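You operate a simulated robot arm through the tools that you are given. There is no shell and no other tool.

You run a simulated robot arm. Do the job below in one go: nothing can be reset, and whatever is moved stays where it is left.

Task
Pull the slide out, swap the oval jig for the long jig and lock it down.
Fine: oval jig in the yellow frame; yellow knob left free, red lever left open.

The check looks at the end state, three seconds after you hand in, the way a careful person would. Anything else that was tipped, shoved, dropped, spilled or broken makes it a failure.

Robot
A 7-joint arm with a two-finger parallel gripper, fixed in place. Base frame: the origin is at the foot of the arm, x ahead of it, y to its left, z up; the work surface is at about z = 850. Readings come in mm, degrees, newtons and seconds.
With the tool pointing down near the work surface it reaches from about 260 to 640 mm from the base axis. Its first joint turns from -166.0 to 166.0 degrees. Payload 1.57 kg.
Tool frame: the origin (TCP) lies between the finger pads and is the grasp point; the fingertips stand 30 mm ahead of it; z points along the fingers, y is the line along which they close. Largest opening 80 mm; finger width 17, thickness 12; the body of the gripper, 40 by 82 mm, starts 80 mm behind the TCP.
Orientation is told as [roll, pitch, yaw] about the base's x, y, z axes, in that order, counted from this pose: with the fingers straight down and closing along the base's y, the tool's x points along the base's -x, its y along +y and its z along -z.

Tools
- The arm moves only by the tool send_rows. Its arguments are lists of equal length, an entry for each row: "translation": the shift along the tool's x, y, z in units of 30 mm (1.0 is 30 mm), a list of three; "rot": the turn, a rotation vector about the tool's x, y, z in units of 8 degrees (1.0 is 8 degrees), a list of three; "jaw": the finger opening in mm, from 0 to 80. In form: {"translation": [[x, y, z], ...], "rot": [[rx, ry, rz], ...], "jaw": [jaw, ...]}. A call has 1 to 20 rows; each row shifts and turns the commanded pose from where the row before left it, along the tool's axes as they then stand. A call with a number of a shift or a turn outside -1 to 1 is refused whole. Each row takes 0.2 s and may step no farther than 50 mm and 8.6 degrees from the row before; otherwise, or with a gripper value out of range, the whole call is refused. A pose out of reach is approached as far as the arm can. The call stops where the force on the tool passes 40 N (or 10 N more than at its start, if that is more) or the arm is blocked; 0.2 s more then pass. The fingers move at their own pace (about 72 mm/s each) and stop on an object; they squeeze with about 35 N. The grip force told is the motor's: it shows also when the fingers shut on nothing. Time passes only in rows, and 0.2 s behind the last, so rows that do not move let the fingers close. The reply holds the time, the measured pose of the TCP, the force on the tool along the base axes, the opening and the grip force, in the units named above and with some noise, with the torque about the TCP (base axes, N m) and any sound that the robot's microphone picked up.
- Cameras (640 x 400 px; columns grow to the right, rows downward): "scene" is fixed at [49.4, -649.4, 1408.1]; the picture's right is [0.75, -0.67, 0.00], its down [-0.41, -0.46, -0.79] and it looks along [0.52, 0.59, -0.62] (base axes); focal length 313 px, centre (320, 200). "wrist" rides on the gripper at [72, -7, -122] in the tool frame; the picture's right is [0.09, 1.00, 0.00], its down [-0.84, 0.08, -0.54] and it looks along [-0.54, 0.05, 0.84] (tool axes); focal length 238 px, centre (320, 200). There is no depth. A picture from a camera that has moved, and an enlarged one, comes with that camera's place and axes in the base frame and with its lens.
- get_image(camera): a new picture of that camera. No time passes.
- move_column(by): slides the trunk up (or, below 0, down) by that many mm; the arm rides with it, the base frame stays. It gives what a move gives, with no picture.
- zoom(camera, box): a new picture of the part [left, top, right, bottom] of that camera's present view, enlarged. No time passes.
- sign_off(): hands the job in; it is judged then, once.

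Nothing tells you positions but the pictures and the camera data. Unless the task says otherwise, let go and move clear before handing in.

The tools are called after "Request:" by a JSON object that holds its "fn" and its "kwargs". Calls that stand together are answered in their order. send_rows: Moves the arm, as the interface text tells. Its arguments: {"type":"object","properties":{"translation":{"type":"array"},"rot":{"type":"array"},"jaw":{"type":"array"}},"required":["translation","rot","jaw"]} The other tools are called the same way: move_column (by) slides the trunk up or down; get_image (camera) takes a picture; zoom (camera, box) takes an enlarged picture of a part of a camera's view; sign_off () hands the job in.

At the start:

```text
clock: 0.0
eef_pos: [406.5, -285.2, 1147.2]
orientation: [0.0, 0.0, -0.1]
wrist_force: [0.1, -0.1, 0.5]
wrist_torque: [0.02, 0.01, -0.01]
grip_width: 80.0
gripper_force: 0.0
trunk travel left (down, up): [-625.0, 365.0]
```

scene: 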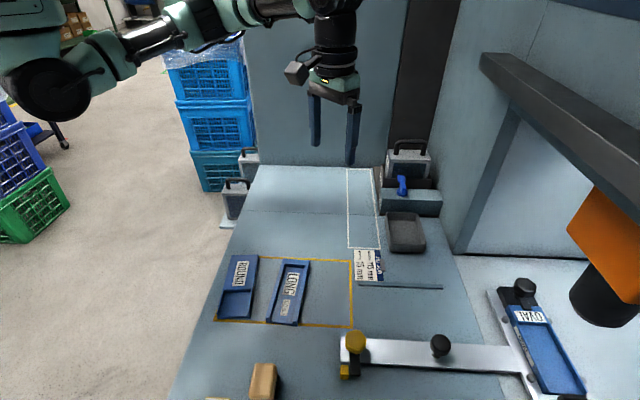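
wrist: 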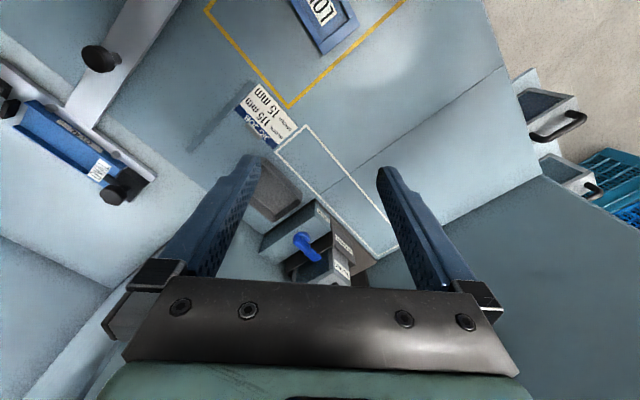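

I see a table with a yellow frame holding the ROUND and LONG jigs, and a white slide with the OVAL jig at its outer end, a yellow knob and black knobs. I'll zoom in on the pictures before moving anything.

Request:
{"fn": "zoom", "kwargs": {"camera": "scene", "box": [320, 260, 640, 400]}}

Request:
{"fn": "zoom", "kwargs": {"camera": "scene", "box": [180, 230, 400, 400]}}

Request:
{"fn": "zoom", "kwargs": {"camera": "scene", "box": [320, 120, 480, 300]}}

Request:
{"fn": "zoom", "kwargs": {"camera": "wrist", "box": [0, 0, 320, 230]}}

```text
2.00 times, centred on (480, 330) of scene
camera zoom: at [49.4, -649.4, 1408.1], right [0.75, -0.67, 0.0], down [-0.41, -0.46, -0.79], along [0.52, 0.59, -0.62], focal length 627 px, centre (0, -60)
```

zoom: 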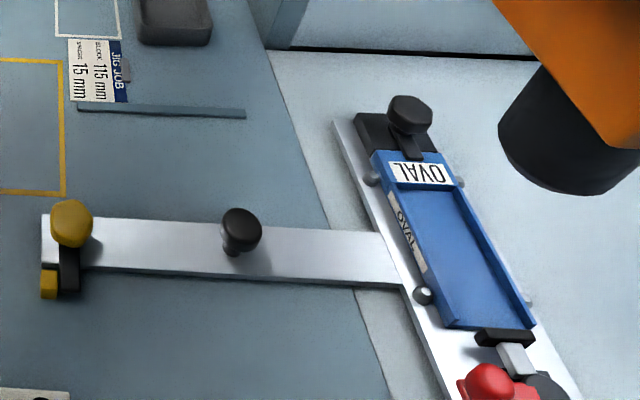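

```text
2.35 times, centred on (290, 315) of scene
camera zoom: at [49.4, -649.4, 1408.1], right [0.75, -0.67, 0.0], down [-0.41, -0.46, -0.79], along [0.52, 0.59, -0.62], focal length 737 px, centre (391, -71)
```

zoom: 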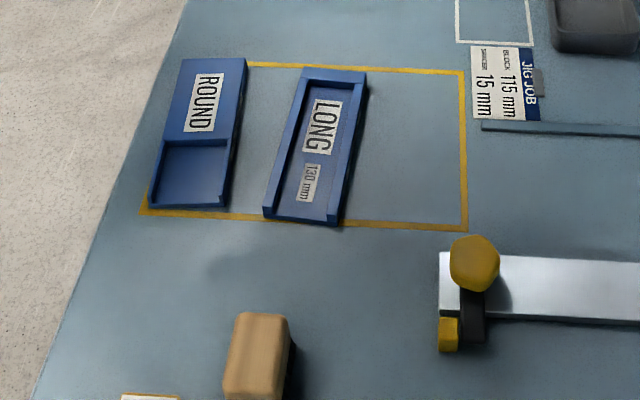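

```text
2.22 times, centred on (400, 210) of scene
camera zoom: at [49.4, -649.4, 1408.1], right [0.75, -0.67, 0.0], down [-0.41, -0.46, -0.79], along [0.52, 0.59, -0.62], focal length 696 px, centre (142, 178)
```

zoom: 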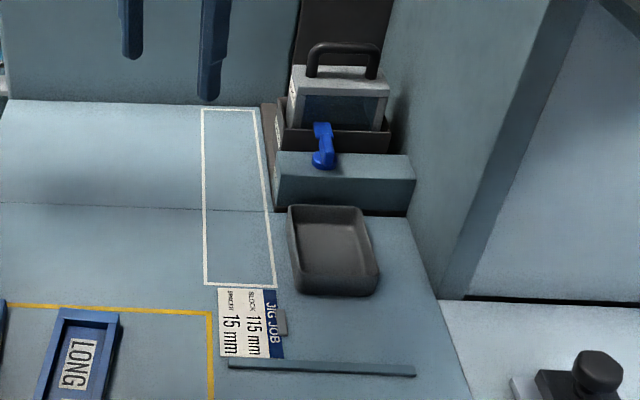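

```text
1.74 times, centred on (160, 115) of wrist
camera zoom: at [332.7, -290.5, 1269.0], right [-0.09, 1.0, 0.0], down [0.84, 0.08, 0.54], along [0.54, 0.05, -0.84], focal length 414 px, centre (598, 348)
```

zoom: 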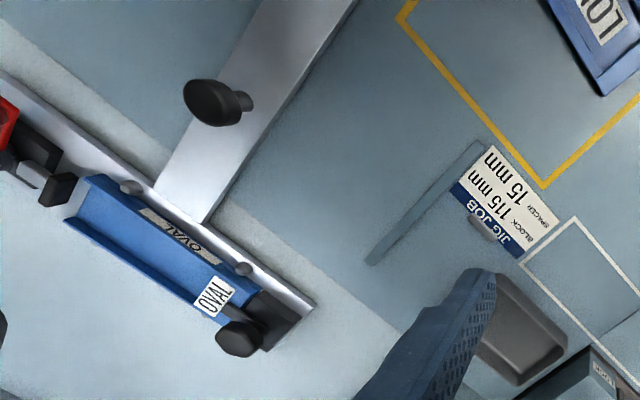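

The slide arm seems to run from about (258, -473) outward to the oval jig at about (525, -711), which is out of reach until the slide is pulled. I'll look closer at the knobs and the red clamp.

Request:
{"fn": "zoom", "kwargs": {"camera": "scene", "box": [480, 270, 640, 400]}}

Request:
{"fn": "zoom", "kwargs": {"camera": "scene", "box": [325, 320, 405, 390]}}

Request:
{"fn": "zoom", "kwargs": {"camera": "wrist", "box": [0, 30, 200, 230]}}

Request:
{"fn": "zoom", "kwargs": {"camera": "wrist", "box": [220, 60, 420, 300]}}

```text
3.08 times, centred on (560, 335) of scene
camera zoom: at [49.4, -649.4, 1408.1], right [0.75, -0.67, 0.0], down [-0.41, -0.46, -0.79], along [0.52, 0.59, -0.62], focal length 964 px, centre (-418, -215)
```

zoom: 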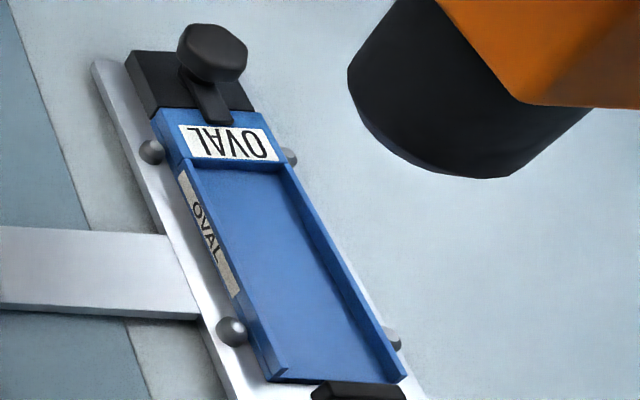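

```text
5.71 times, centred on (365, 355) of scene
camera zoom: at [49.4, -649.4, 1408.1], right [0.75, -0.67, 0.0], down [-0.41, -0.46, -0.79], along [0.52, 0.59, -0.62], focal length 1791 px, centre (63, -686)
```

zoom: 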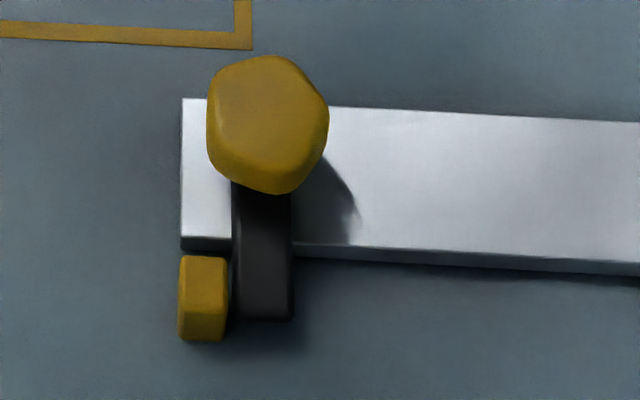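

```text
2.00 times, centred on (100, 130) of wrist
camera zoom: at [332.7, -290.5, 1269.0], right [-0.09, 1.0, 0.0], down [0.84, 0.08, 0.54], along [0.54, 0.05, -0.84], focal length 477 px, centre (760, 340)
```

zoom: 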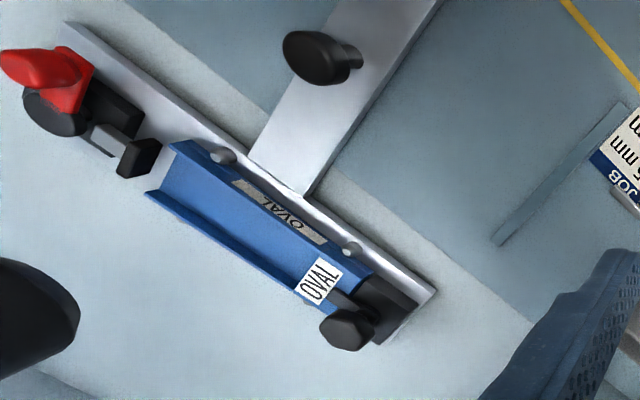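

```text
1.67 times, centred on (320, 180) of wrist
camera zoom: at [332.7, -290.5, 1269.0], right [-0.09, 1.0, 0.0], down [0.84, 0.08, 0.54], along [0.54, 0.05, -0.84], focal length 397 px, centre (320, 233)
```

zoom: 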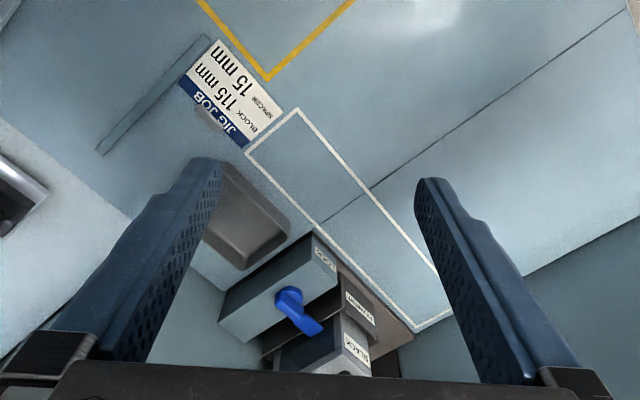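

Working out the layout: the slide direction looks to be about -45° in the base, with the jig axis perpendicular to it. I'll turn the tool to yaw -45° and move over for a close look at the yellow knob with the wrist camera.

Request:
{"fn": "send_rows", "kwargs": {"translation": [[0, 0, 0], [0, 0, 0], [0, 0, 0], [0, 0, 0], [0, 0, 0], [0, 0, 0], [0.27, -0.92, 0.28], [0.27, -0.92, 0.28], [0.27, -0.92, 0.28], [0.27, -0.92, 0.28], [0.27, -0.92, 0.28], [0.27, -0.92, 0.28], [0.27, -0.92, 0.28], [0.27, -0.92, 0.28], [0, 0, 0]], "rot": [[0, 0, 1], [0, 0, 1], [0, 0, 1], [0, 0, 1], [0, 0, 1], [0, 0, 0.61], [0, 0, 0], [0, 0, 0], [0, 0, 0], [0, 0, 0], [0, 0, 0], [0, 0, 0], [0, 0, 0], [0, 0, 0], [0, 0, 0]], "jaw": [80, 80, 80, 80, 80, 80, 80, 80, 80, 80, 80, 80, 80, 80, 80]}}

Request:
{"fn": "get_image", "kwargs": {"camera": "wrist"}}

Request:
{"fn": "get_image", "kwargs": {"camera": "scene"}}

```text
clock: 3.2
eef_pos: [203.0, -394.5, 1078.8]
orientation: [0.0, 0.0, -44.8]
wrist_force: [0.2, -0.3, 0.5]
wrist_torque: [-0.01, 0.0, 0.0]
grip_width: 79.9
gripper_force: 0.1
trunk travel left (down, up): [-625.0, 365.0]
```

```text
taken
camera wrist: at [146.9, -348.7, 1201.7], right [0.64, 0.77, 0.0], down [0.65, -0.54, 0.54], along [0.42, -0.35, -0.84], focal length 238 px, centre (320, 200)
```

wrist: 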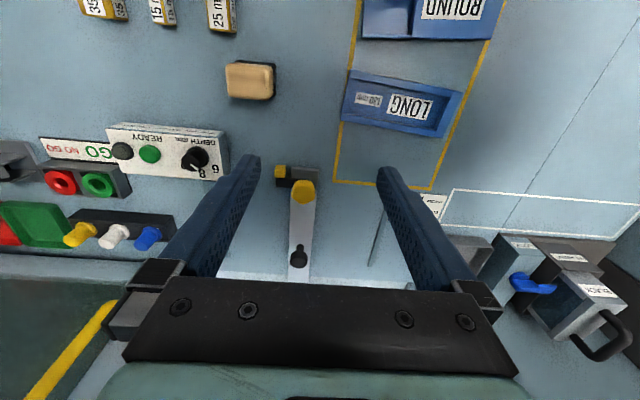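

```text
taken
```

scene: 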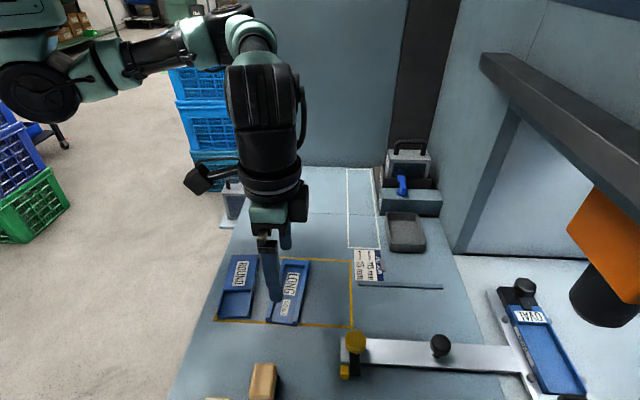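

Request:
{"fn": "zoom", "kwargs": {"camera": "wrist", "box": [250, 140, 400, 280]}}

Request:
{"fn": "zoom", "kwargs": {"camera": "wrist", "box": [0, 100, 260, 300]}}

Request:
{"fn": "zoom", "kwargs": {"camera": "wrist", "box": [320, 0, 520, 200]}}

```text
2.86 times, centred on (325, 210) of wrist
camera zoom: at [146.9, -348.7, 1201.7], right [0.64, 0.77, 0.0], down [0.65, -0.54, 0.54], along [0.42, -0.35, -0.84], focal length 681 px, centre (306, 171)
```

zoom: 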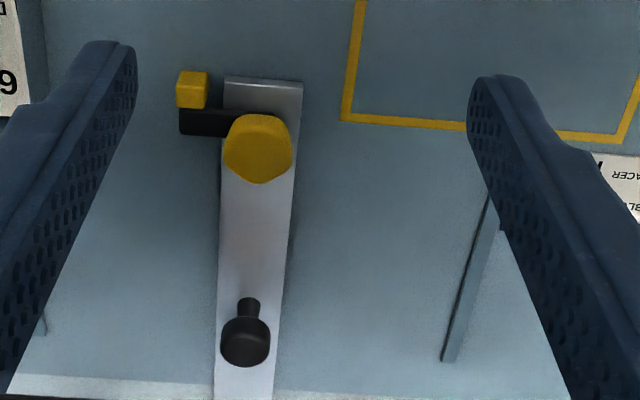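

```text
2.00 times, centred on (130, 200) of wrist
camera zoom: at [146.9, -348.7, 1201.7], right [0.64, 0.77, 0.0], down [0.65, -0.54, 0.54], along [0.42, -0.35, -0.84], focal length 477 px, centre (700, 200)
```

zoom: 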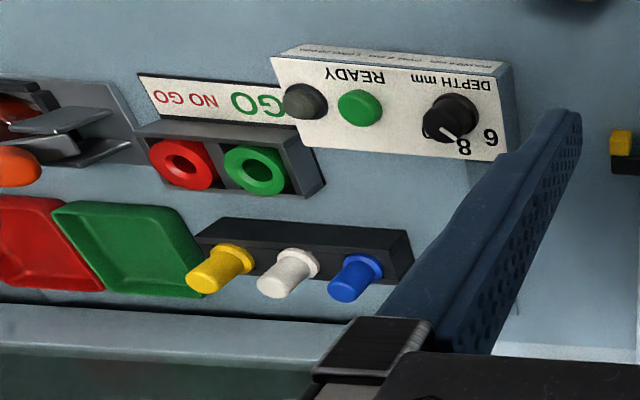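

```text
2.00 times, centred on (420, 100) of wrist
camera zoom: at [146.9, -348.7, 1201.7], right [0.64, 0.77, 0.0], down [0.65, -0.54, 0.54], along [0.42, -0.35, -0.84], focal length 477 px, centre (120, 400)
```

zoom: 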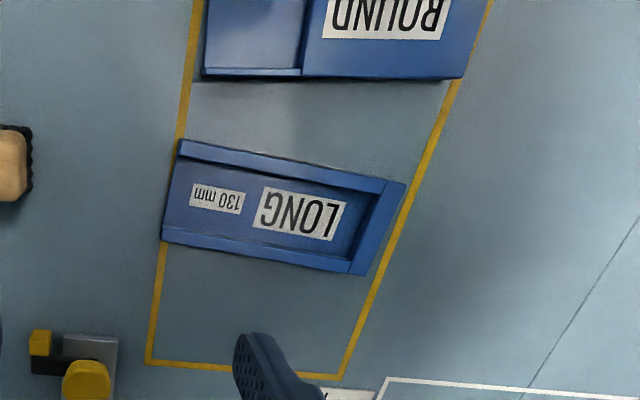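

The yellow knob sits at about p≈539, q≈-151 (p along the slide, q across it), with its black paddle catching behind a fixed yellow block. Turning the paddle counter-clockwise, away from the block, should free the slide. I'll move above the knob for a close look.

Request:
{"fn": "send_rows", "kwargs": {"translation": [[-0.647, -0.087, 0.55], [-0.647, -0.087, 0.55], [-0.647, -0.087, 0.55], [-0.647, -0.087, 0.55], [-0.647, -0.087, 0.55], [-0.647, -0.087, 0.55], [0, 0, 0]], "rot": [[0, 0, 0.025], [0, 0, 0], [0, 0, 0], [0, 0, 0], [0, 0, 0], [0, 0, 0], [0, 0, 0]], "jaw": [80, 80, 80, 80, 80, 80, 80]}}

Request:
{"fn": "get_image", "kwargs": {"camera": "wrist"}}

Request:
{"fn": "zoom", "kwargs": {"camera": "wrist", "box": [270, 100, 370, 200]}}

Request:
{"fn": "zoom", "kwargs": {"camera": "scene", "box": [310, 250, 430, 390]}}

```text
clock: 4.8
eef_pos: [275.5, -487.7, 979.3]
orientation: [0.1, 0.0, -45.2]
wrist_force: [-0.3, -1.1, 0.2]
wrist_torque: [-0.03, 0.02, 0.0]
grip_width: 79.8
gripper_force: 0.0
trunk travel left (down, up): [-625.0, 365.0]
```

```text
taken
camera wrist: at [219.1, -441.2, 1102.3], right [0.64, 0.77, 0.0], down [0.64, -0.54, 0.54], along [0.42, -0.35, -0.84], focal length 238 px, centre (320, 200)
```

wrist: 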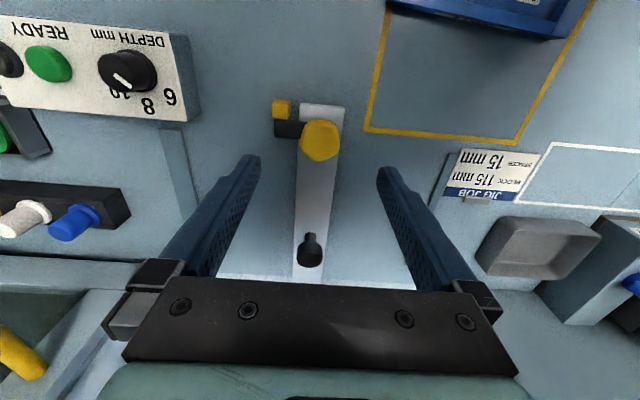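

```text
4.00 times, centred on (320, 150) of wrist
camera zoom: at [219.1, -441.2, 1102.3], right [0.64, 0.77, 0.0], down [0.64, -0.54, 0.54], along [0.42, -0.35, -0.84], focal length 953 px, centre (320, 400)
```

zoom: 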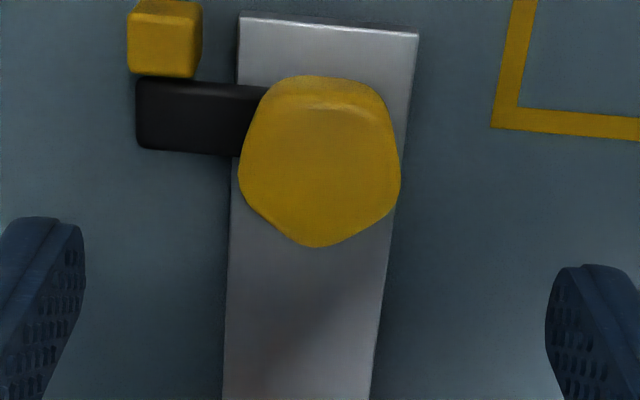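

```text
2.86 times, centred on (370, 320) of scene
camera zoom: at [49.4, -649.4, 1408.1], right [0.75, -0.67, 0.0], down [-0.41, -0.46, -0.79], along [0.52, 0.59, -0.62], focal length 895 px, centre (177, -143)
```

zoom: 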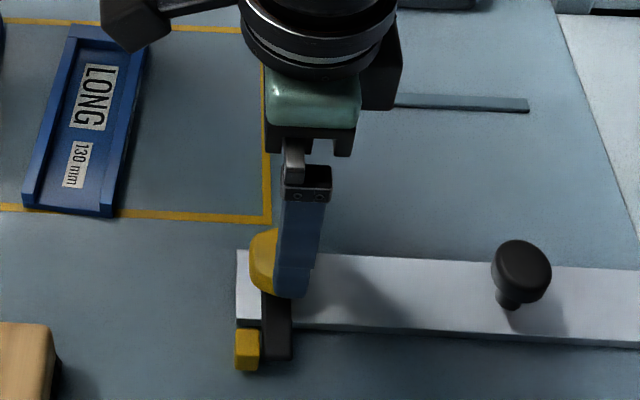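

The pentagonal knob is at p≈539.5, q≈-150.4 and spans about z 877–897, with the paddle and block tops near 872. I'll turn to yaw -135° so the fingers straddle it along p, clear of the paddle, then come down part way and check.

Request:
{"fn": "send_rows", "kwargs": {"translation": [[0, 0, 0], [0, 0, 0], [0, 0, 0], [0, 0, 0], [0, 0, 0], [0, 0, 0], [0, 0, 0], [0, 0, 0], [0, 0, 0], [0, 0, 0], [0, 0, 0], [0, 0, 0], [0, 0, 0.6], [0, 0, 0.6], [0, 0, 0]], "rot": [[0, 0, 1], [0, 0, 1], [0, 0, 1], [0, 0, 1], [0, 0, 1], [0, 0, 1], [0, 0, 1], [0, 0, 1], [0, 0, 1], [0, 0, 1], [0, 0, 1], [0, 0, 0.22], [0, 0, 0], [0, 0, 0], [0, 0, 0]], "jaw": [80, 80, 80, 80, 80, 80, 80, 80, 80, 80, 80, 80, 80, 80, 80]}}

Request:
{"fn": "get_image", "kwargs": {"camera": "wrist"}}

Request:
{"fn": "zoom", "kwargs": {"camera": "scene", "box": [310, 250, 430, 390]}}

Request:
{"fn": "get_image", "kwargs": {"camera": "scene"}}

```text
clock: 8.0
eef_pos: [275.1, -488.3, 944.1]
orientation: [0.0, 0.0, -90.9]
wrist_force: [0.7, -0.6, 0.8]
wrist_torque: [0.03, 0.02, -0.03]
grip_width: 80.3
gripper_force: 0.0
out of reach, approached as far as the arm can: row 6, 7, 8, 9, 10, 11
trunk travel left (down, up): [-625.0, 365.0]
```

```text
taken
camera wrist: at [267.5, -415.8, 1066.6], right [1.0, 0.08, 0.0], down [0.06, -0.84, 0.54], along [0.04, -0.54, -0.84], focal length 238 px, centre (320, 200)
```

wrist: 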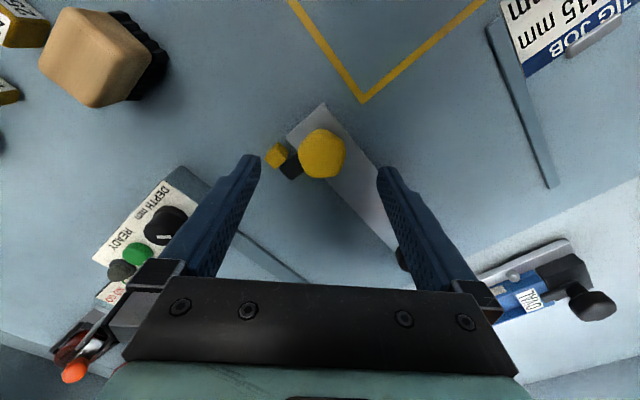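

```text
2.86 times, centred on (370, 320) of scene
camera zoom: at [49.4, -649.4, 1408.1], right [0.75, -0.67, 0.0], down [-0.41, -0.46, -0.79], along [0.52, 0.59, -0.62], focal length 895 px, centre (177, -143)
```

zoom: 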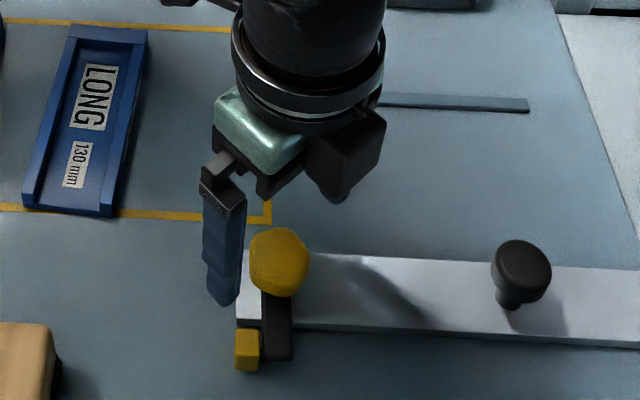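

```text
taken
```

scene: 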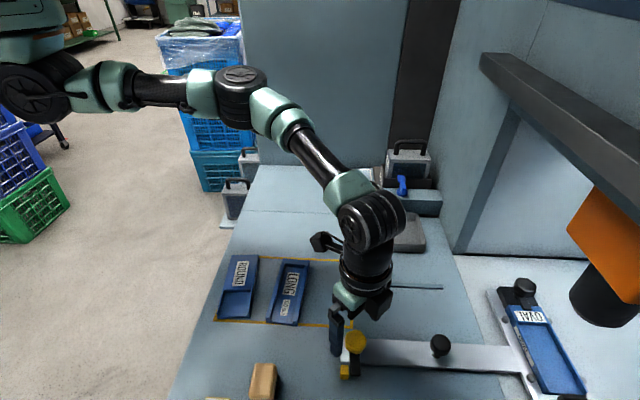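

The wrist stopped turning near yaw -91°, so I'll go the other way: start the turn at yaw +45° and end at +135°. I'll first check up high that this range can be reached.

Request:
{"fn": "send_rows", "kwargs": {"translation": [[0, 0, -0.6], [0, 0, -0.6], [0, 0, 0], [0, 0, 0], [0, 0, 0], [0, 0, 0], [0, 0, 0], [0, 0, 0], [0, 0, 0], [0, 0, 0], [0, 0, 0], [0, 0, 0], [0, 0, 0], [0, 0, 0], [0, 0, 0], [0, 0, 0], [0, 0, 0], [0, 0, 0], [0, 0, 0], [0, 0, 0]], "rot": [[0, 0, 0], [0, 0, 0], [0, 0, -1], [0, 0, -1], [0, 0, -1], [0, 0, -1], [0, 0, -1], [0, 0, -1], [0, 0, -1], [0, 0, -1], [0, 0, -1], [0, 0, -1], [0, 0, -1], [0, 0, -1], [0, 0, -1], [0, 0, -1], [0, 0, -1], [0, 0, -1], [0, 0, -1], [0, 0, 0]], "jaw": [80, 80, 80, 80, 80, 80, 80, 80, 80, 80, 80, 80, 80, 80, 80, 80, 80, 80, 80, 80]}}

Request:
{"fn": "get_image", "kwargs": {"camera": "scene"}}

```text
clock: 12.2
eef_pos: [275.0, -488.2, 979.4]
orientation: [-0.1, -0.1, 45.3]
wrist_force: [0.8, 0.9, 0.0]
wrist_torque: [0.01, 0.02, 0.0]
grip_width: 80.1
gripper_force: 0.1
trunk travel left (down, up): [-625.0, 365.0]
```

```text
taken
```

scene: 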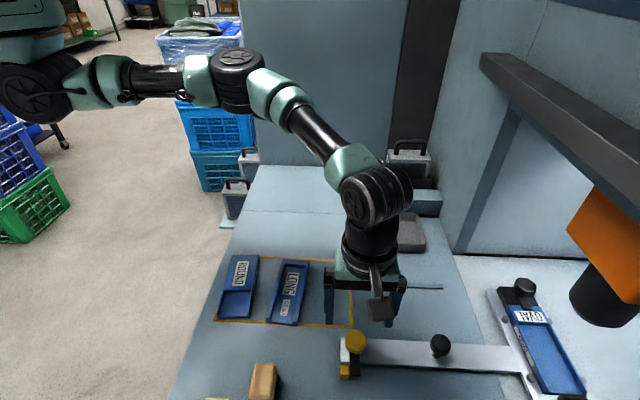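

Request:
{"fn": "send_rows", "kwargs": {"translation": [[0, 0, 0], [0, 0, 0], [0, 0, 0], [0, 0, 0], [0, 0, 0], [0, 0, 0], [0, 0, 0], [0, 0, 0], [0, 0, 0], [0, 0, 0], [0, 0, 0], [0, 0, 0], [0, 0, 0]], "rot": [[0, 0, -1], [0, 0, -1], [0, 0, -1], [0, 0, -1], [0, 0, -1], [0, 0, -1], [0, 0, -1], [0, 0, -1], [0, 0, -1], [0, 0, -1], [0, 0, -1], [0, 0, -1], [0, 0, 0]], "jaw": [80, 80, 80, 80, 80, 80, 80, 80, 80, 80, 80, 80, 80]}}

Request:
{"fn": "get_image", "kwargs": {"camera": "wrist"}}

```text
clock: 15.0
eef_pos: [275.2, -488.0, 980.4]
orientation: [-0.1, 0.0, 141.2]
wrist_force: [-0.2, 0.1, -0.4]
wrist_torque: [-0.01, -0.01, 0.0]
grip_width: 80.0
gripper_force: 0.0
trunk travel left (down, up): [-625.0, 365.0]
```

```text
taken
camera wrist: at [334.3, -527.7, 1102.7], right [-0.55, -0.83, 0.0], down [-0.7, 0.46, 0.54], along [-0.45, 0.3, -0.84], focal length 238 px, centre (320, 200)
```

wrist: 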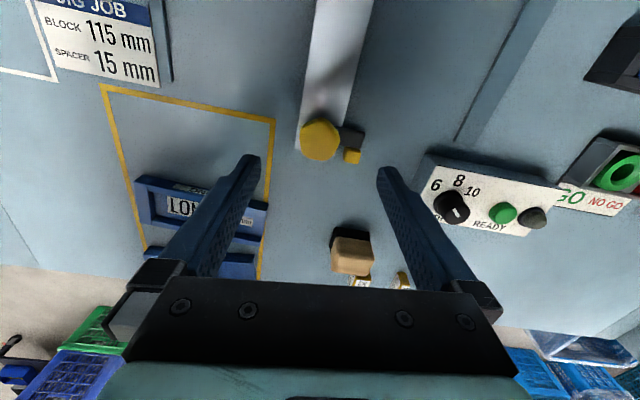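

The full range is reachable. Now I'll go back to yaw +45° and come down around the yellow knob, with the fingertips staying above the paddle and block.

Request:
{"fn": "send_rows", "kwargs": {"translation": [[0, 0, 0], [0, 0, 0], [0, 0, 0], [0, 0, 0], [0, 0, 0], [0, 0, 0], [0, 0, 0], [0, 0, 0], [0, 0, 0], [0, 0, 0], [0, 0, 0], [0, 0, 0], [0, 0, 0.5], [0, 0, 0.5], [0, 0, 0.5], [0, 0, 0.5], [0, 0, 0.4], [0, 0, 0]], "rot": [[0, 0, 1], [0, 0, 1], [0, 0, 1], [0, 0, 1], [0, 0, 1], [0, 0, 1], [0, 0, 1], [0, 0, 1], [0, 0, 1], [0, 0, 1], [0, 0, 1], [0, 0, 1], [0, 0, 0.0], [0, 0, 0], [0, 0, 0], [0, 0, 0], [0, 0, 0], [0, 0, 0]], "jaw": [80, 80, 80, 80, 80, 80, 80, 80, 80, 80, 80, 80, 80, 80, 80, 80, 80, 80]}}

Request:
{"fn": "get_image", "kwargs": {"camera": "wrist"}}

Request:
{"fn": "zoom", "kwargs": {"camera": "scene", "box": [310, 280, 430, 390]}}

```text
clock: 18.8
eef_pos: [275.8, -489.4, 907.8]
orientation: [0.0, 0.1, 45.0]
wrist_force: [-0.2, 0.1, -0.1]
wrist_torque: [0.0, -0.01, -0.01]
grip_width: 79.9
gripper_force: 0.0
trunk travel left (down, up): [-625.0, 365.0]
```

```text
taken
camera wrist: at [227.9, -543.8, 1030.4], right [-0.77, 0.64, 0.0], down [0.54, 0.65, 0.54], along [0.35, 0.42, -0.84], focal length 238 px, centre (320, 200)
```

wrist: 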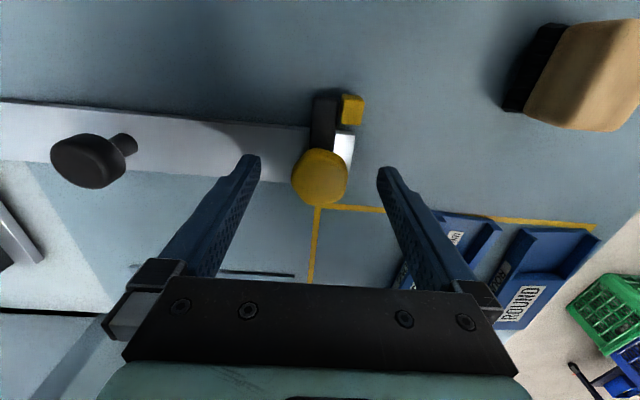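

```text
3.64 times, centred on (370, 335) of scene
camera zoom: at [49.4, -649.4, 1408.1], right [0.75, -0.67, 0.0], down [-0.41, -0.46, -0.79], along [0.52, 0.59, -0.62], focal length 1140 px, centre (138, -291)
```

zoom: 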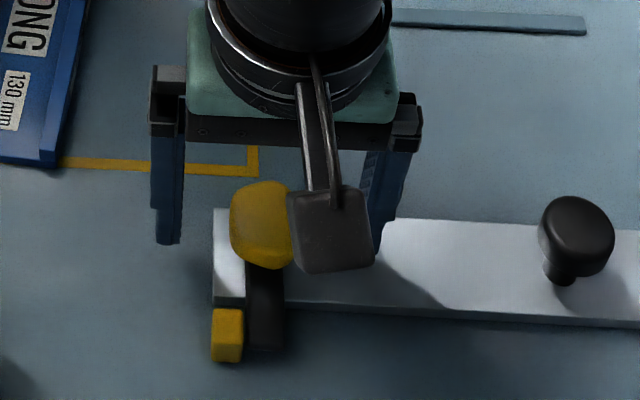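

The fingers straddle the knob. I'll shift about 1.7 mm to centre on it, then close.

Request:
{"fn": "send_rows", "kwargs": {"translation": [[0, 0.057, 0.03], [0, 0, 0], [0, 0, 0], [0, 0, 0], [0, 0, 0]], "rot": [[0, 0, 0], [0, 0, 0], [0, 0, 0], [0, 0, 0], [0, 0, 0]], "jaw": [80, 50, 20, 20, 20]}}

Request:
{"fn": "get_image", "kwargs": {"camera": "wrist"}}

Request:
{"fn": "zoom", "kwargs": {"camera": "scene", "box": [310, 280, 430, 390]}}

```text
clock: 20.0
eef_pos: [275.7, -488.5, 907.1]
orientation: [-0.1, 0.0, 45.2]
wrist_force: [6.4, -6.3, -0.3]
wrist_torque: [-0.43, -0.3, 0.03]
grip_width: 37.4
gripper_force: 43.7
trunk travel left (down, up): [-625.0, 365.0]
```

```text
taken
camera wrist: at [227.9, -543.0, 1029.8], right [-0.77, 0.64, 0.0], down [0.53, 0.65, 0.54], along [0.35, 0.42, -0.84], focal length 238 px, centre (320, 200)
```

wrist: 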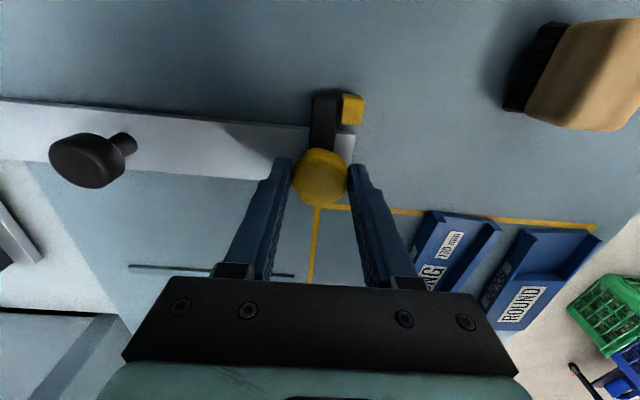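

```text
3.64 times, centred on (370, 335) of scene
camera zoom: at [49.4, -649.4, 1408.1], right [0.75, -0.67, 0.0], down [-0.41, -0.46, -0.79], along [0.52, 0.59, -0.62], focal length 1140 px, centre (138, -291)
```

zoom: 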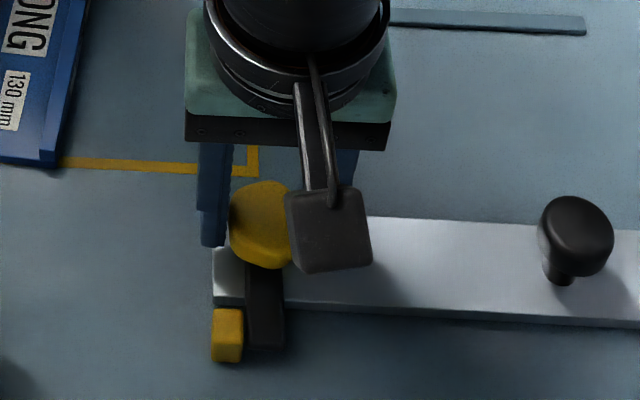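

Gripped at 37 mm. I'll ease off the small side force and turn counter-clockwise a little to test.

Request:
{"fn": "send_rows", "kwargs": {"translation": [[0, -0.03, 0], [0, 0, 0], [0, 0, 0], [0, 0, 0]], "rot": [[0, 0, 0], [0, 0, -0.6], [0, 0, -0.6], [0, 0, -0.6]], "jaw": [20, 20, 20, 20]}}

Request:
{"fn": "zoom", "kwargs": {"camera": "wrist", "box": [260, 70, 400, 220]}}

```text
clock: 21.0
eef_pos: [275.4, -487.8, 907.3]
orientation: [0.1, 0.0, 59.5]
wrist_force: [5.9, -3.5, 1.0]
wrist_torque: [-0.09, -0.04, -0.03]
grip_width: 37.5
gripper_force: 43.9
trunk travel left (down, up): [-625.0, 365.0]
```

```text
2.67 times, centred on (330, 145) of wrist
camera zoom: at [243.2, -552.8, 1029.8], right [-0.91, 0.42, 0.0], down [0.36, 0.76, 0.54], along [0.23, 0.49, -0.84], focal length 636 px, centre (293, 347)
```

zoom: 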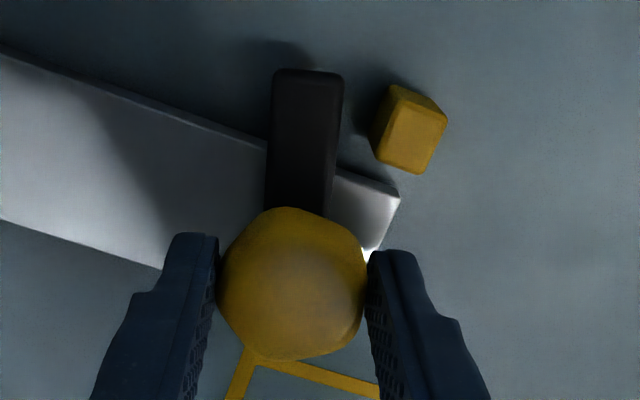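

The paddle turns with the knob, away from the block. I'll continue to about a 90° turn in total.

Request:
{"fn": "send_rows", "kwargs": {"translation": [[0, 0, 0], [0, 0, 0], [0, 0, 0], [0, 0, 0], [0, 0, 0], [0, 0, 0], [0, 0, 0], [0, 0, 0], [0, 0, 0], [0, 0, 0], [0, 0, 0]], "rot": [[0, 0, -0.95], [0, 0, -0.95], [0, 0, -0.95], [0, 0, -0.95], [0, 0, -0.95], [0, 0, -0.95], [0, 0, -0.95], [0, 0, -0.95], [0, 0, -0.95], [0, 0, -0.9], [0, 0, 0]], "jaw": [20, 20, 20, 20, 20, 20, 20, 20, 20, 20, 20]}}

Request:
{"fn": "zoom", "kwargs": {"camera": "wrist", "box": [240, 50, 400, 220]}}

Request:
{"fn": "zoom", "kwargs": {"camera": "scene", "box": [310, 280, 430, 390]}}

```text
clock: 23.4
eef_pos: [275.6, -487.5, 907.2]
orientation: [-0.1, -0.1, 135.1]
wrist_force: [6.3, -0.1, 1.8]
wrist_torque: [0.1, 0.0, -0.41]
grip_width: 37.6
gripper_force: 43.2
trunk travel left (down, up): [-625.0, 365.0]
```

```text
2.35 times, centred on (320, 135) of wrist
camera zoom: at [329.9, -532.9, 1029.8], right [-0.64, -0.77, 0.0], down [-0.65, 0.53, 0.54], along [-0.42, 0.35, -0.84], focal length 561 px, centre (320, 353)
```

zoom: 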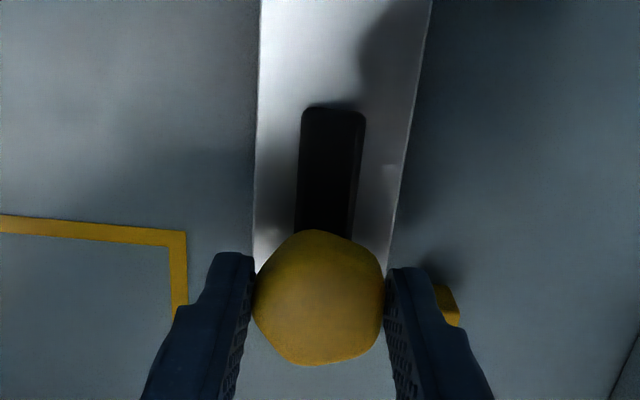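

```text
3.64 times, centred on (370, 335) of scene
camera zoom: at [49.4, -649.4, 1408.1], right [0.75, -0.67, 0.0], down [-0.41, -0.46, -0.79], along [0.52, 0.59, -0.62], focal length 1140 px, centre (138, -291)
```

zoom: 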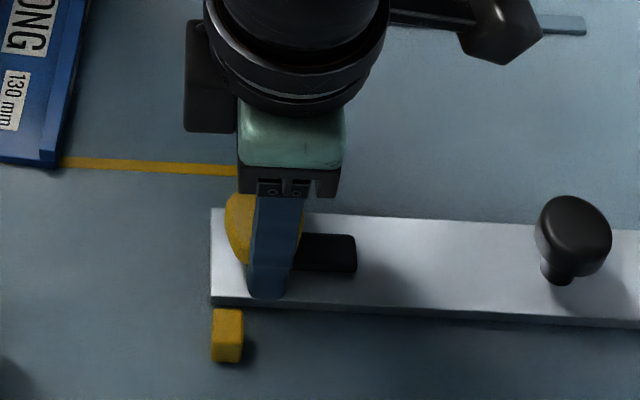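

The paddle is now in line with the slide and clear of the block. I'll start pulling the slide out in the -p direction by the gripped yellow knob, with a short test first.

Request:
{"fn": "send_rows", "kwargs": {"translation": [[-0.2, 0, 0], [-0.2, 0, 0], [-0.2, 0, 0], [0, 0, 0]], "rot": [[0, 0, 0], [0, 0, 0], [0, 0, 0], [0, 0, 0]], "jaw": [20, 20, 20, 20]}}

Request:
{"fn": "get_image", "kwargs": {"camera": "wrist"}}

Request:
{"fn": "get_image", "kwargs": {"camera": "scene"}}

```text
clock: 24.4
eef_pos: [262.1, -474.6, 907.1]
orientation: [0.0, -0.2, 135.2]
wrist_force: [5.4, 5.0, 0.9]
wrist_torque: [-0.21, -0.49, -0.23]
grip_width: 37.8
gripper_force: 43.2
trunk travel left (down, up): [-625.0, 365.0]
```

```text
taken
camera wrist: at [316.9, -519.9, 1029.7], right [-0.64, -0.77, 0.0], down [-0.65, 0.53, 0.54], along [-0.42, 0.35, -0.84], focal length 238 px, centre (320, 200)
```

wrist: 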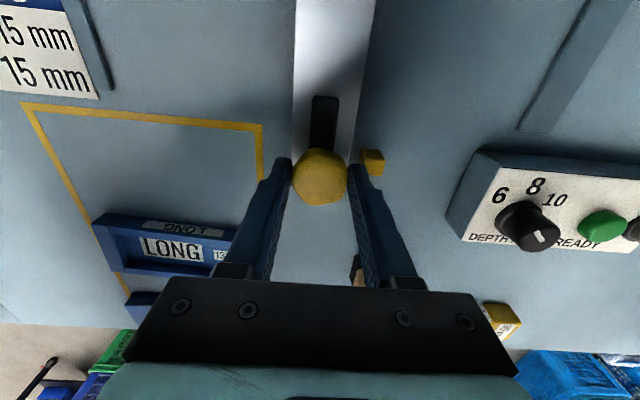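

```text
taken
```

scene: 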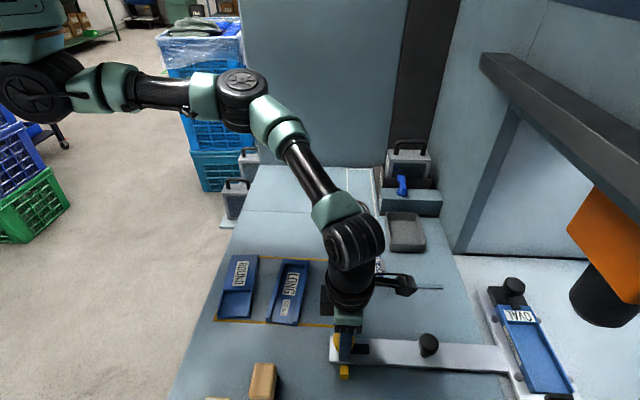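

The slide moves freely. I'll keep pulling in stages, watching the force.

Request:
{"fn": "send_rows", "kwargs": {"translation": [[-0.45, -0.02, 0], [-0.45, 0, 0], [-0.45, 0, 0], [-0.45, 0, 0], [-0.45, 0, 0], [0, 0, 0]], "rot": [[0, 0, 0], [0, 0, 0], [0, 0, 0], [0, 0, 0], [0, 0, 0], [0, 0, 0]], "jaw": [20, 20, 20, 20, 20, 20]}}

Request:
{"fn": "get_image", "kwargs": {"camera": "scene"}}

```text
clock: 25.8
eef_pos: [214.0, -427.1, 907.7]
orientation: [0.0, 0.0, 135.1]
wrist_force: [2.8, 3.0, -1.4]
wrist_torque: [-0.17, -0.08, -0.08]
grip_width: 37.4
gripper_force: 43.2
trunk travel left (down, up): [-625.0, 365.0]
```

```text
taken
```

scene: 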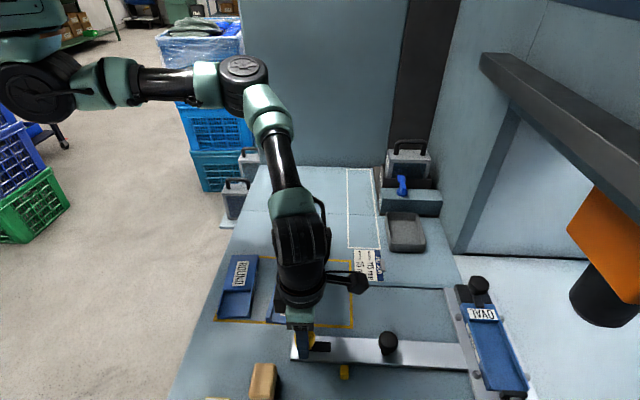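

Request:
{"fn": "send_rows", "kwargs": {"translation": [[-0.45, 0, 0], [-0.45, 0, 0], [-0.45, 0, 0], [-0.45, 0, 0], [-0.45, 0, 0], [0, 0, 0]], "rot": [[0, 0, 0], [0, 0, 0], [0, 0, 0], [0, 0, 0], [0, 0, 0], [0, 0, 0]], "jaw": [20, 20, 20, 20, 20, 20]}}

Request:
{"fn": "get_image", "kwargs": {"camera": "scene"}}

Request:
{"fn": "get_image", "kwargs": {"camera": "wrist"}}

```text
clock: 27.2
eef_pos: [166.1, -378.2, 907.8]
orientation: [0.0, 0.1, 135.1]
wrist_force: [4.7, 4.6, -3.6]
wrist_torque: [-0.22, -0.37, -0.06]
grip_width: 37.5
gripper_force: 43.7
trunk travel left (down, up): [-625.0, 365.0]
```

```text
taken
```

scene: 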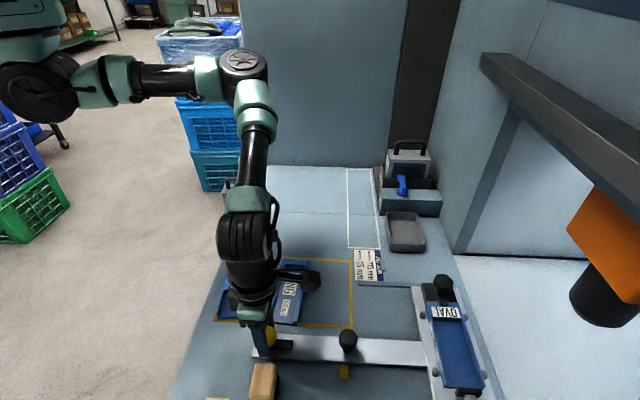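

```text
taken
camera wrist: at [221.3, -424.4, 1029.8], right [-0.64, -0.77, 0.0], down [-0.65, 0.53, 0.54], along [-0.42, 0.35, -0.84], focal length 238 px, centre (320, 200)
```

wrist: 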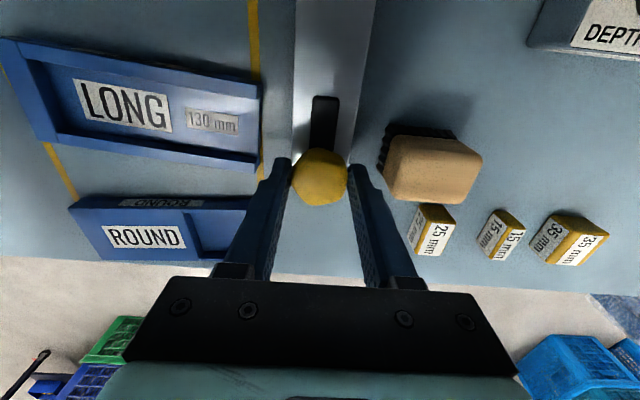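

Request:
{"fn": "send_rows", "kwargs": {"translation": [[-0.35, 0, 0], [-0.35, 0, 0], [-0.35, 0, 0], [-0.35, 0, 0], [0, 0, 0]], "rot": [[0, 0, 0], [0, 0, 0], [0, 0, 0], [0, 0, 0], [0, 0, 0]], "jaw": [20, 20, 20, 20, 20]}}

Request:
{"fn": "get_image", "kwargs": {"camera": "scene"}}

Request:
{"fn": "get_image", "kwargs": {"camera": "wrist"}}

```text
clock: 28.4
eef_pos: [136.1, -348.9, 907.2]
orientation: [0.0, 0.0, 135.1]
wrist_force: [6.1, 5.8, 1.6]
wrist_torque: [0.12, -0.16, -0.01]
grip_width: 37.7
gripper_force: 43.5
trunk travel left (down, up): [-625.0, 365.0]
```

```text
taken
```

scene: 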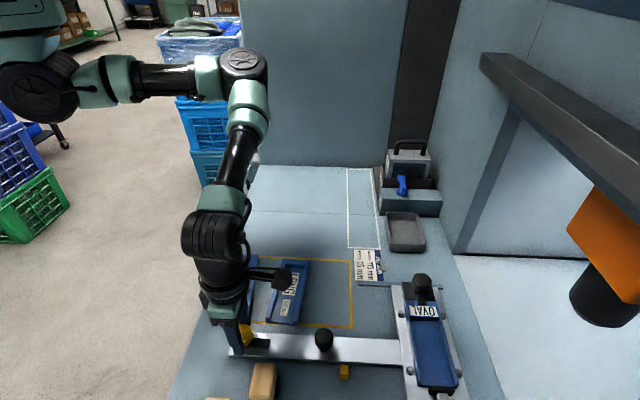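

```text
taken
camera wrist: at [192.0, -395.1, 1029.8], right [-0.64, -0.77, 0.0], down [-0.65, 0.54, 0.54], along [-0.42, 0.35, -0.84], focal length 238 px, centre (320, 200)
```

wrist: 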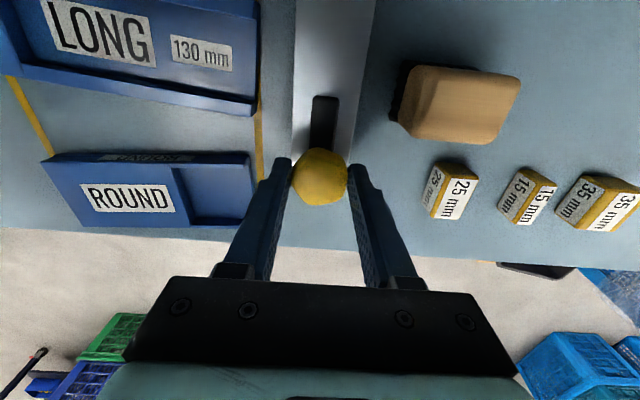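

Request:
{"fn": "send_rows", "kwargs": {"translation": [[-0.3, 0, 0], [-0.3, 0, 0], [-0.3, 0, 0], [0, 0, 0]], "rot": [[0, 0, 0], [0, 0, 0], [0, 0, 0], [0, 0, 0]], "jaw": [20, 20, 20, 20]}}

Request:
{"fn": "get_image", "kwargs": {"camera": "scene"}}

```text
clock: 29.4
eef_pos: [117.4, -329.5, 906.4]
orientation: [0.0, 0.0, 135.0]
wrist_force: [7.9, 5.8, 2.6]
wrist_torque: [0.03, -0.3, -0.04]
grip_width: 37.3
gripper_force: 43.3
trunk travel left (down, up): [-625.0, 365.0]
```

```text
taken
```

scene: 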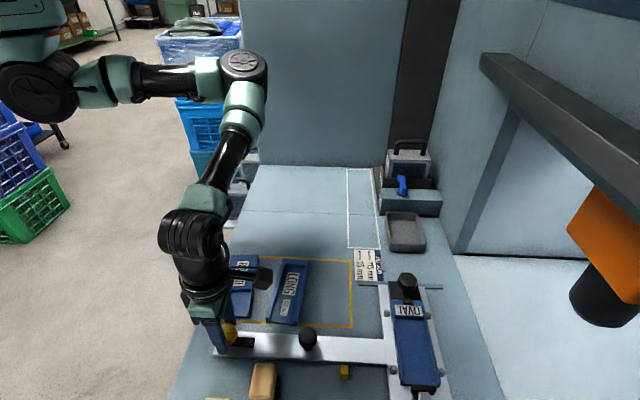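

Request:
{"fn": "zoom", "kwargs": {"camera": "scene", "box": [320, 250, 480, 400]}}

Request:
{"fn": "get_image", "kwargs": {"camera": "wrist"}}

```text
2.67 times, centred on (400, 325) of scene
camera zoom: at [49.4, -649.4, 1408.1], right [0.75, -0.67, 0.0], down [-0.41, -0.46, -0.79], along [0.52, 0.59, -0.62], focal length 836 px, centre (107, -133)
```

zoom: 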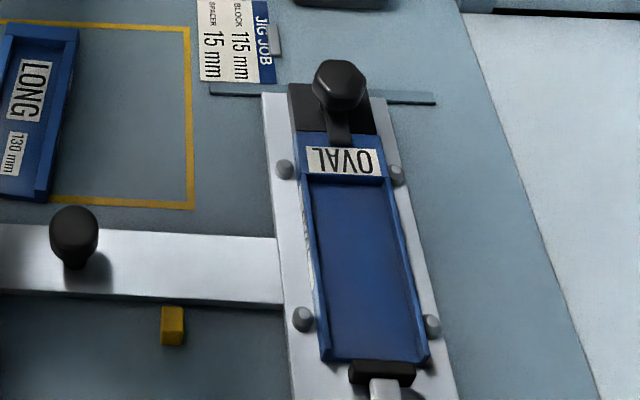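

```text
taken
camera wrist: at [172.6, -375.5, 1029.8], right [-0.64, -0.77, 0.0], down [-0.65, 0.54, 0.54], along [-0.42, 0.35, -0.84], focal length 238 px, centre (320, 200)
```

wrist: 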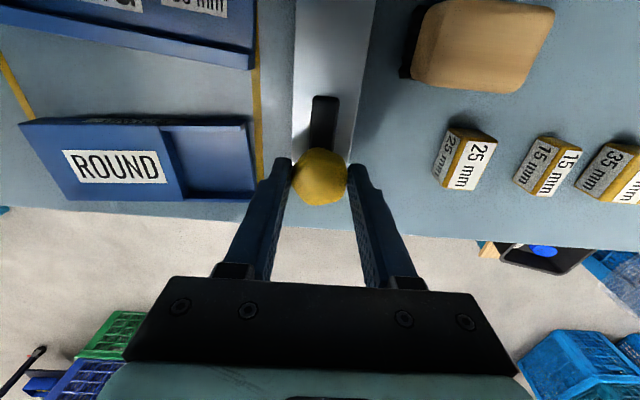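

Request:
{"fn": "send_rows", "kwargs": {"translation": [[-0.3, 0, 0], [-0.3, 0, 0], [0, 0, 0]], "rot": [[0, 0, 0], [0, 0, 0], [0, 0, 0]], "jaw": [20, 20, 20]}}

Request:
{"fn": "get_image", "kwargs": {"camera": "scene"}}

```text
clock: 30.2
eef_pos: [105.2, -316.7, 907.1]
orientation: [0.0, 0.0, 135.1]
wrist_force: [6.7, 4.9, 4.5]
wrist_torque: [0.23, -0.07, 0.0]
grip_width: 37.6
gripper_force: 43.2
trunk travel left (down, up): [-625.0, 365.0]
```

```text
taken
```

scene: 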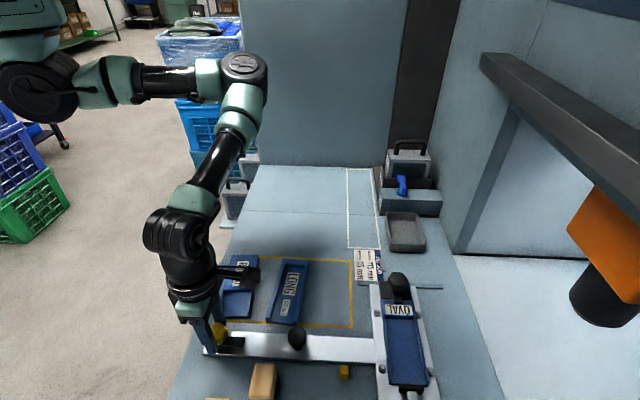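

Request:
{"fn": "send_rows", "kwargs": {"translation": [[-0.25, 0, 0], [-0.25, 0, 0], [-0.25, 0, 0], [0, 0, 0]], "rot": [[0, 0, 0], [0, 0, 0], [0, 0, 0], [0, 0, 0]], "jaw": [20, 20, 20, 20]}}

Request:
{"fn": "get_image", "kwargs": {"camera": "scene"}}

```text
clock: 31.2
eef_pos: [91.0, -303.3, 907.3]
orientation: [0.0, 0.1, 135.2]
wrist_force: [12.4, -1.4, 5.4]
wrist_torque: [0.34, 0.07, -0.1]
grip_width: 37.4
gripper_force: 43.8
trunk travel left (down, up): [-625.0, 365.0]
```

```text
taken
```

scene: 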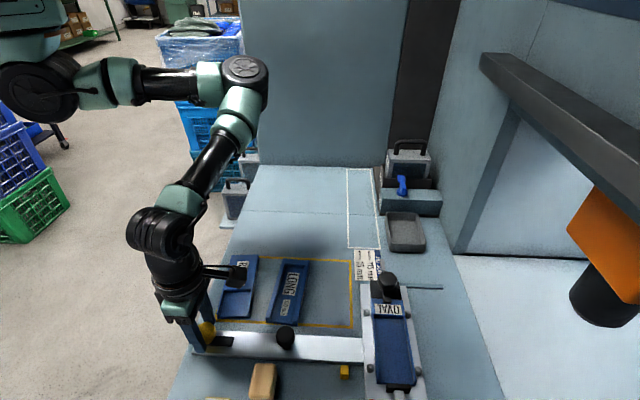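

Request:
{"fn": "send_rows", "kwargs": {"translation": [[-0.1, 0, 0], [-0.1, 0, 0], [0, 0, 0]], "rot": [[0, 0, 0], [0, 0, 0], [0, 0, 0]], "jaw": [20, 20, 20]}}

Request:
{"fn": "get_image", "kwargs": {"camera": "wrist"}}

Request:
{"fn": "zoom", "kwargs": {"camera": "scene", "box": [320, 250, 480, 400]}}

```text
clock: 32.0
eef_pos: [91.4, -301.8, 907.1]
orientation: [-0.1, 0.7, 135.2]
wrist_force: [27.3, -18.6, 12.1]
wrist_torque: [0.05, -0.09, -0.04]
grip_width: 37.3
gripper_force: 43.6
trunk travel left (down, up): [-625.0, 365.0]
```

```text
taken
camera wrist: at [144.3, -346.7, 1030.6], right [-0.63, -0.77, 0.0], down [-0.65, 0.54, 0.53], along [-0.41, 0.34, -0.85], focal length 238 px, centre (320, 200)
```

wrist: 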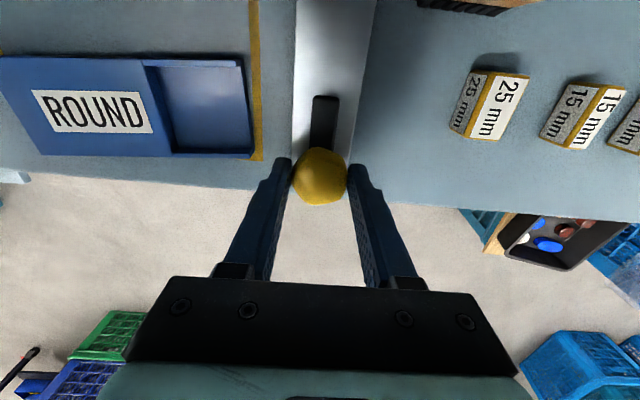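

```text
2.67 times, centred on (400, 325) of scene
camera zoom: at [49.4, -649.4, 1408.1], right [0.75, -0.67, 0.0], down [-0.41, -0.46, -0.79], along [0.52, 0.59, -0.62], focal length 836 px, centre (107, -133)
```

zoom: 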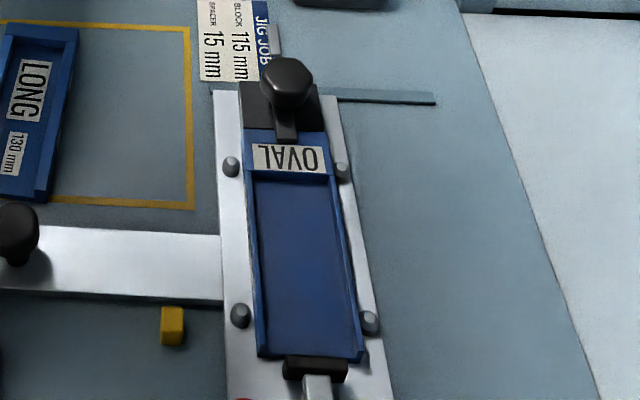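

The slide hit its end stop after about 260 mm of travel, so it's fully out. I'll relieve the pull, open the fingers only part way (the ROUND jig is nearby) and lift off.

Request:
{"fn": "send_rows", "kwargs": {"translation": [[0.1, 0, 0], [0.05, 0, 0], [0, 0, 0], [0, 0, 0], [0, 0, 0], [0, 0, -0.5], [0, 0, -0.7], [0, 0, -0.7], [0, 0, -0.7], [0, 0, -0.7], [0, 0, 0]], "rot": [[0, 0, 0], [0, 0, 0], [0, 0, 0], [0, 0, 0], [0, 0, 0], [0, 0, 0], [0, 0, 0], [0, 0, 0], [0, 0, 0], [0, 0, 0], [0, 0, 0]], "jaw": [20, 20, 50, 50, 50, 50, 50, 50, 50, 50, 50]}}

Request:
{"fn": "get_image", "kwargs": {"camera": "scene"}}

Request:
{"fn": "get_image", "kwargs": {"camera": "wrist"}}

```text
clock: 34.4
eef_pos: [87.9, -300.6, 1007.3]
orientation: [-0.2, 0.1, 135.1]
wrist_force: [0.2, 0.3, 0.2]
wrist_torque: [0.01, -0.02, 0.02]
grip_width: 50.1
gripper_force: 0.1
trunk travel left (down, up): [-625.0, 365.0]
```

```text
taken
```

scene: 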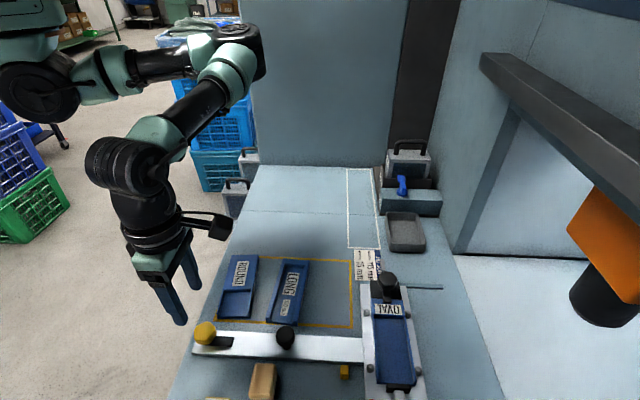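

```text
taken
camera wrist: at [142.5, -346.5, 1129.2], right [-0.64, -0.77, 0.0], down [-0.65, 0.54, 0.54], along [-0.42, 0.35, -0.84], focal length 238 px, centre (320, 200)
```

wrist: 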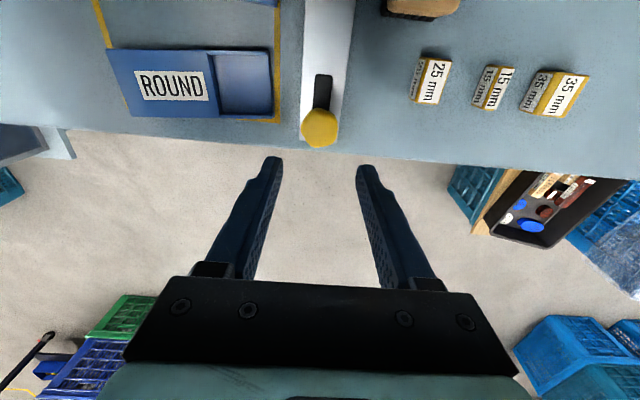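

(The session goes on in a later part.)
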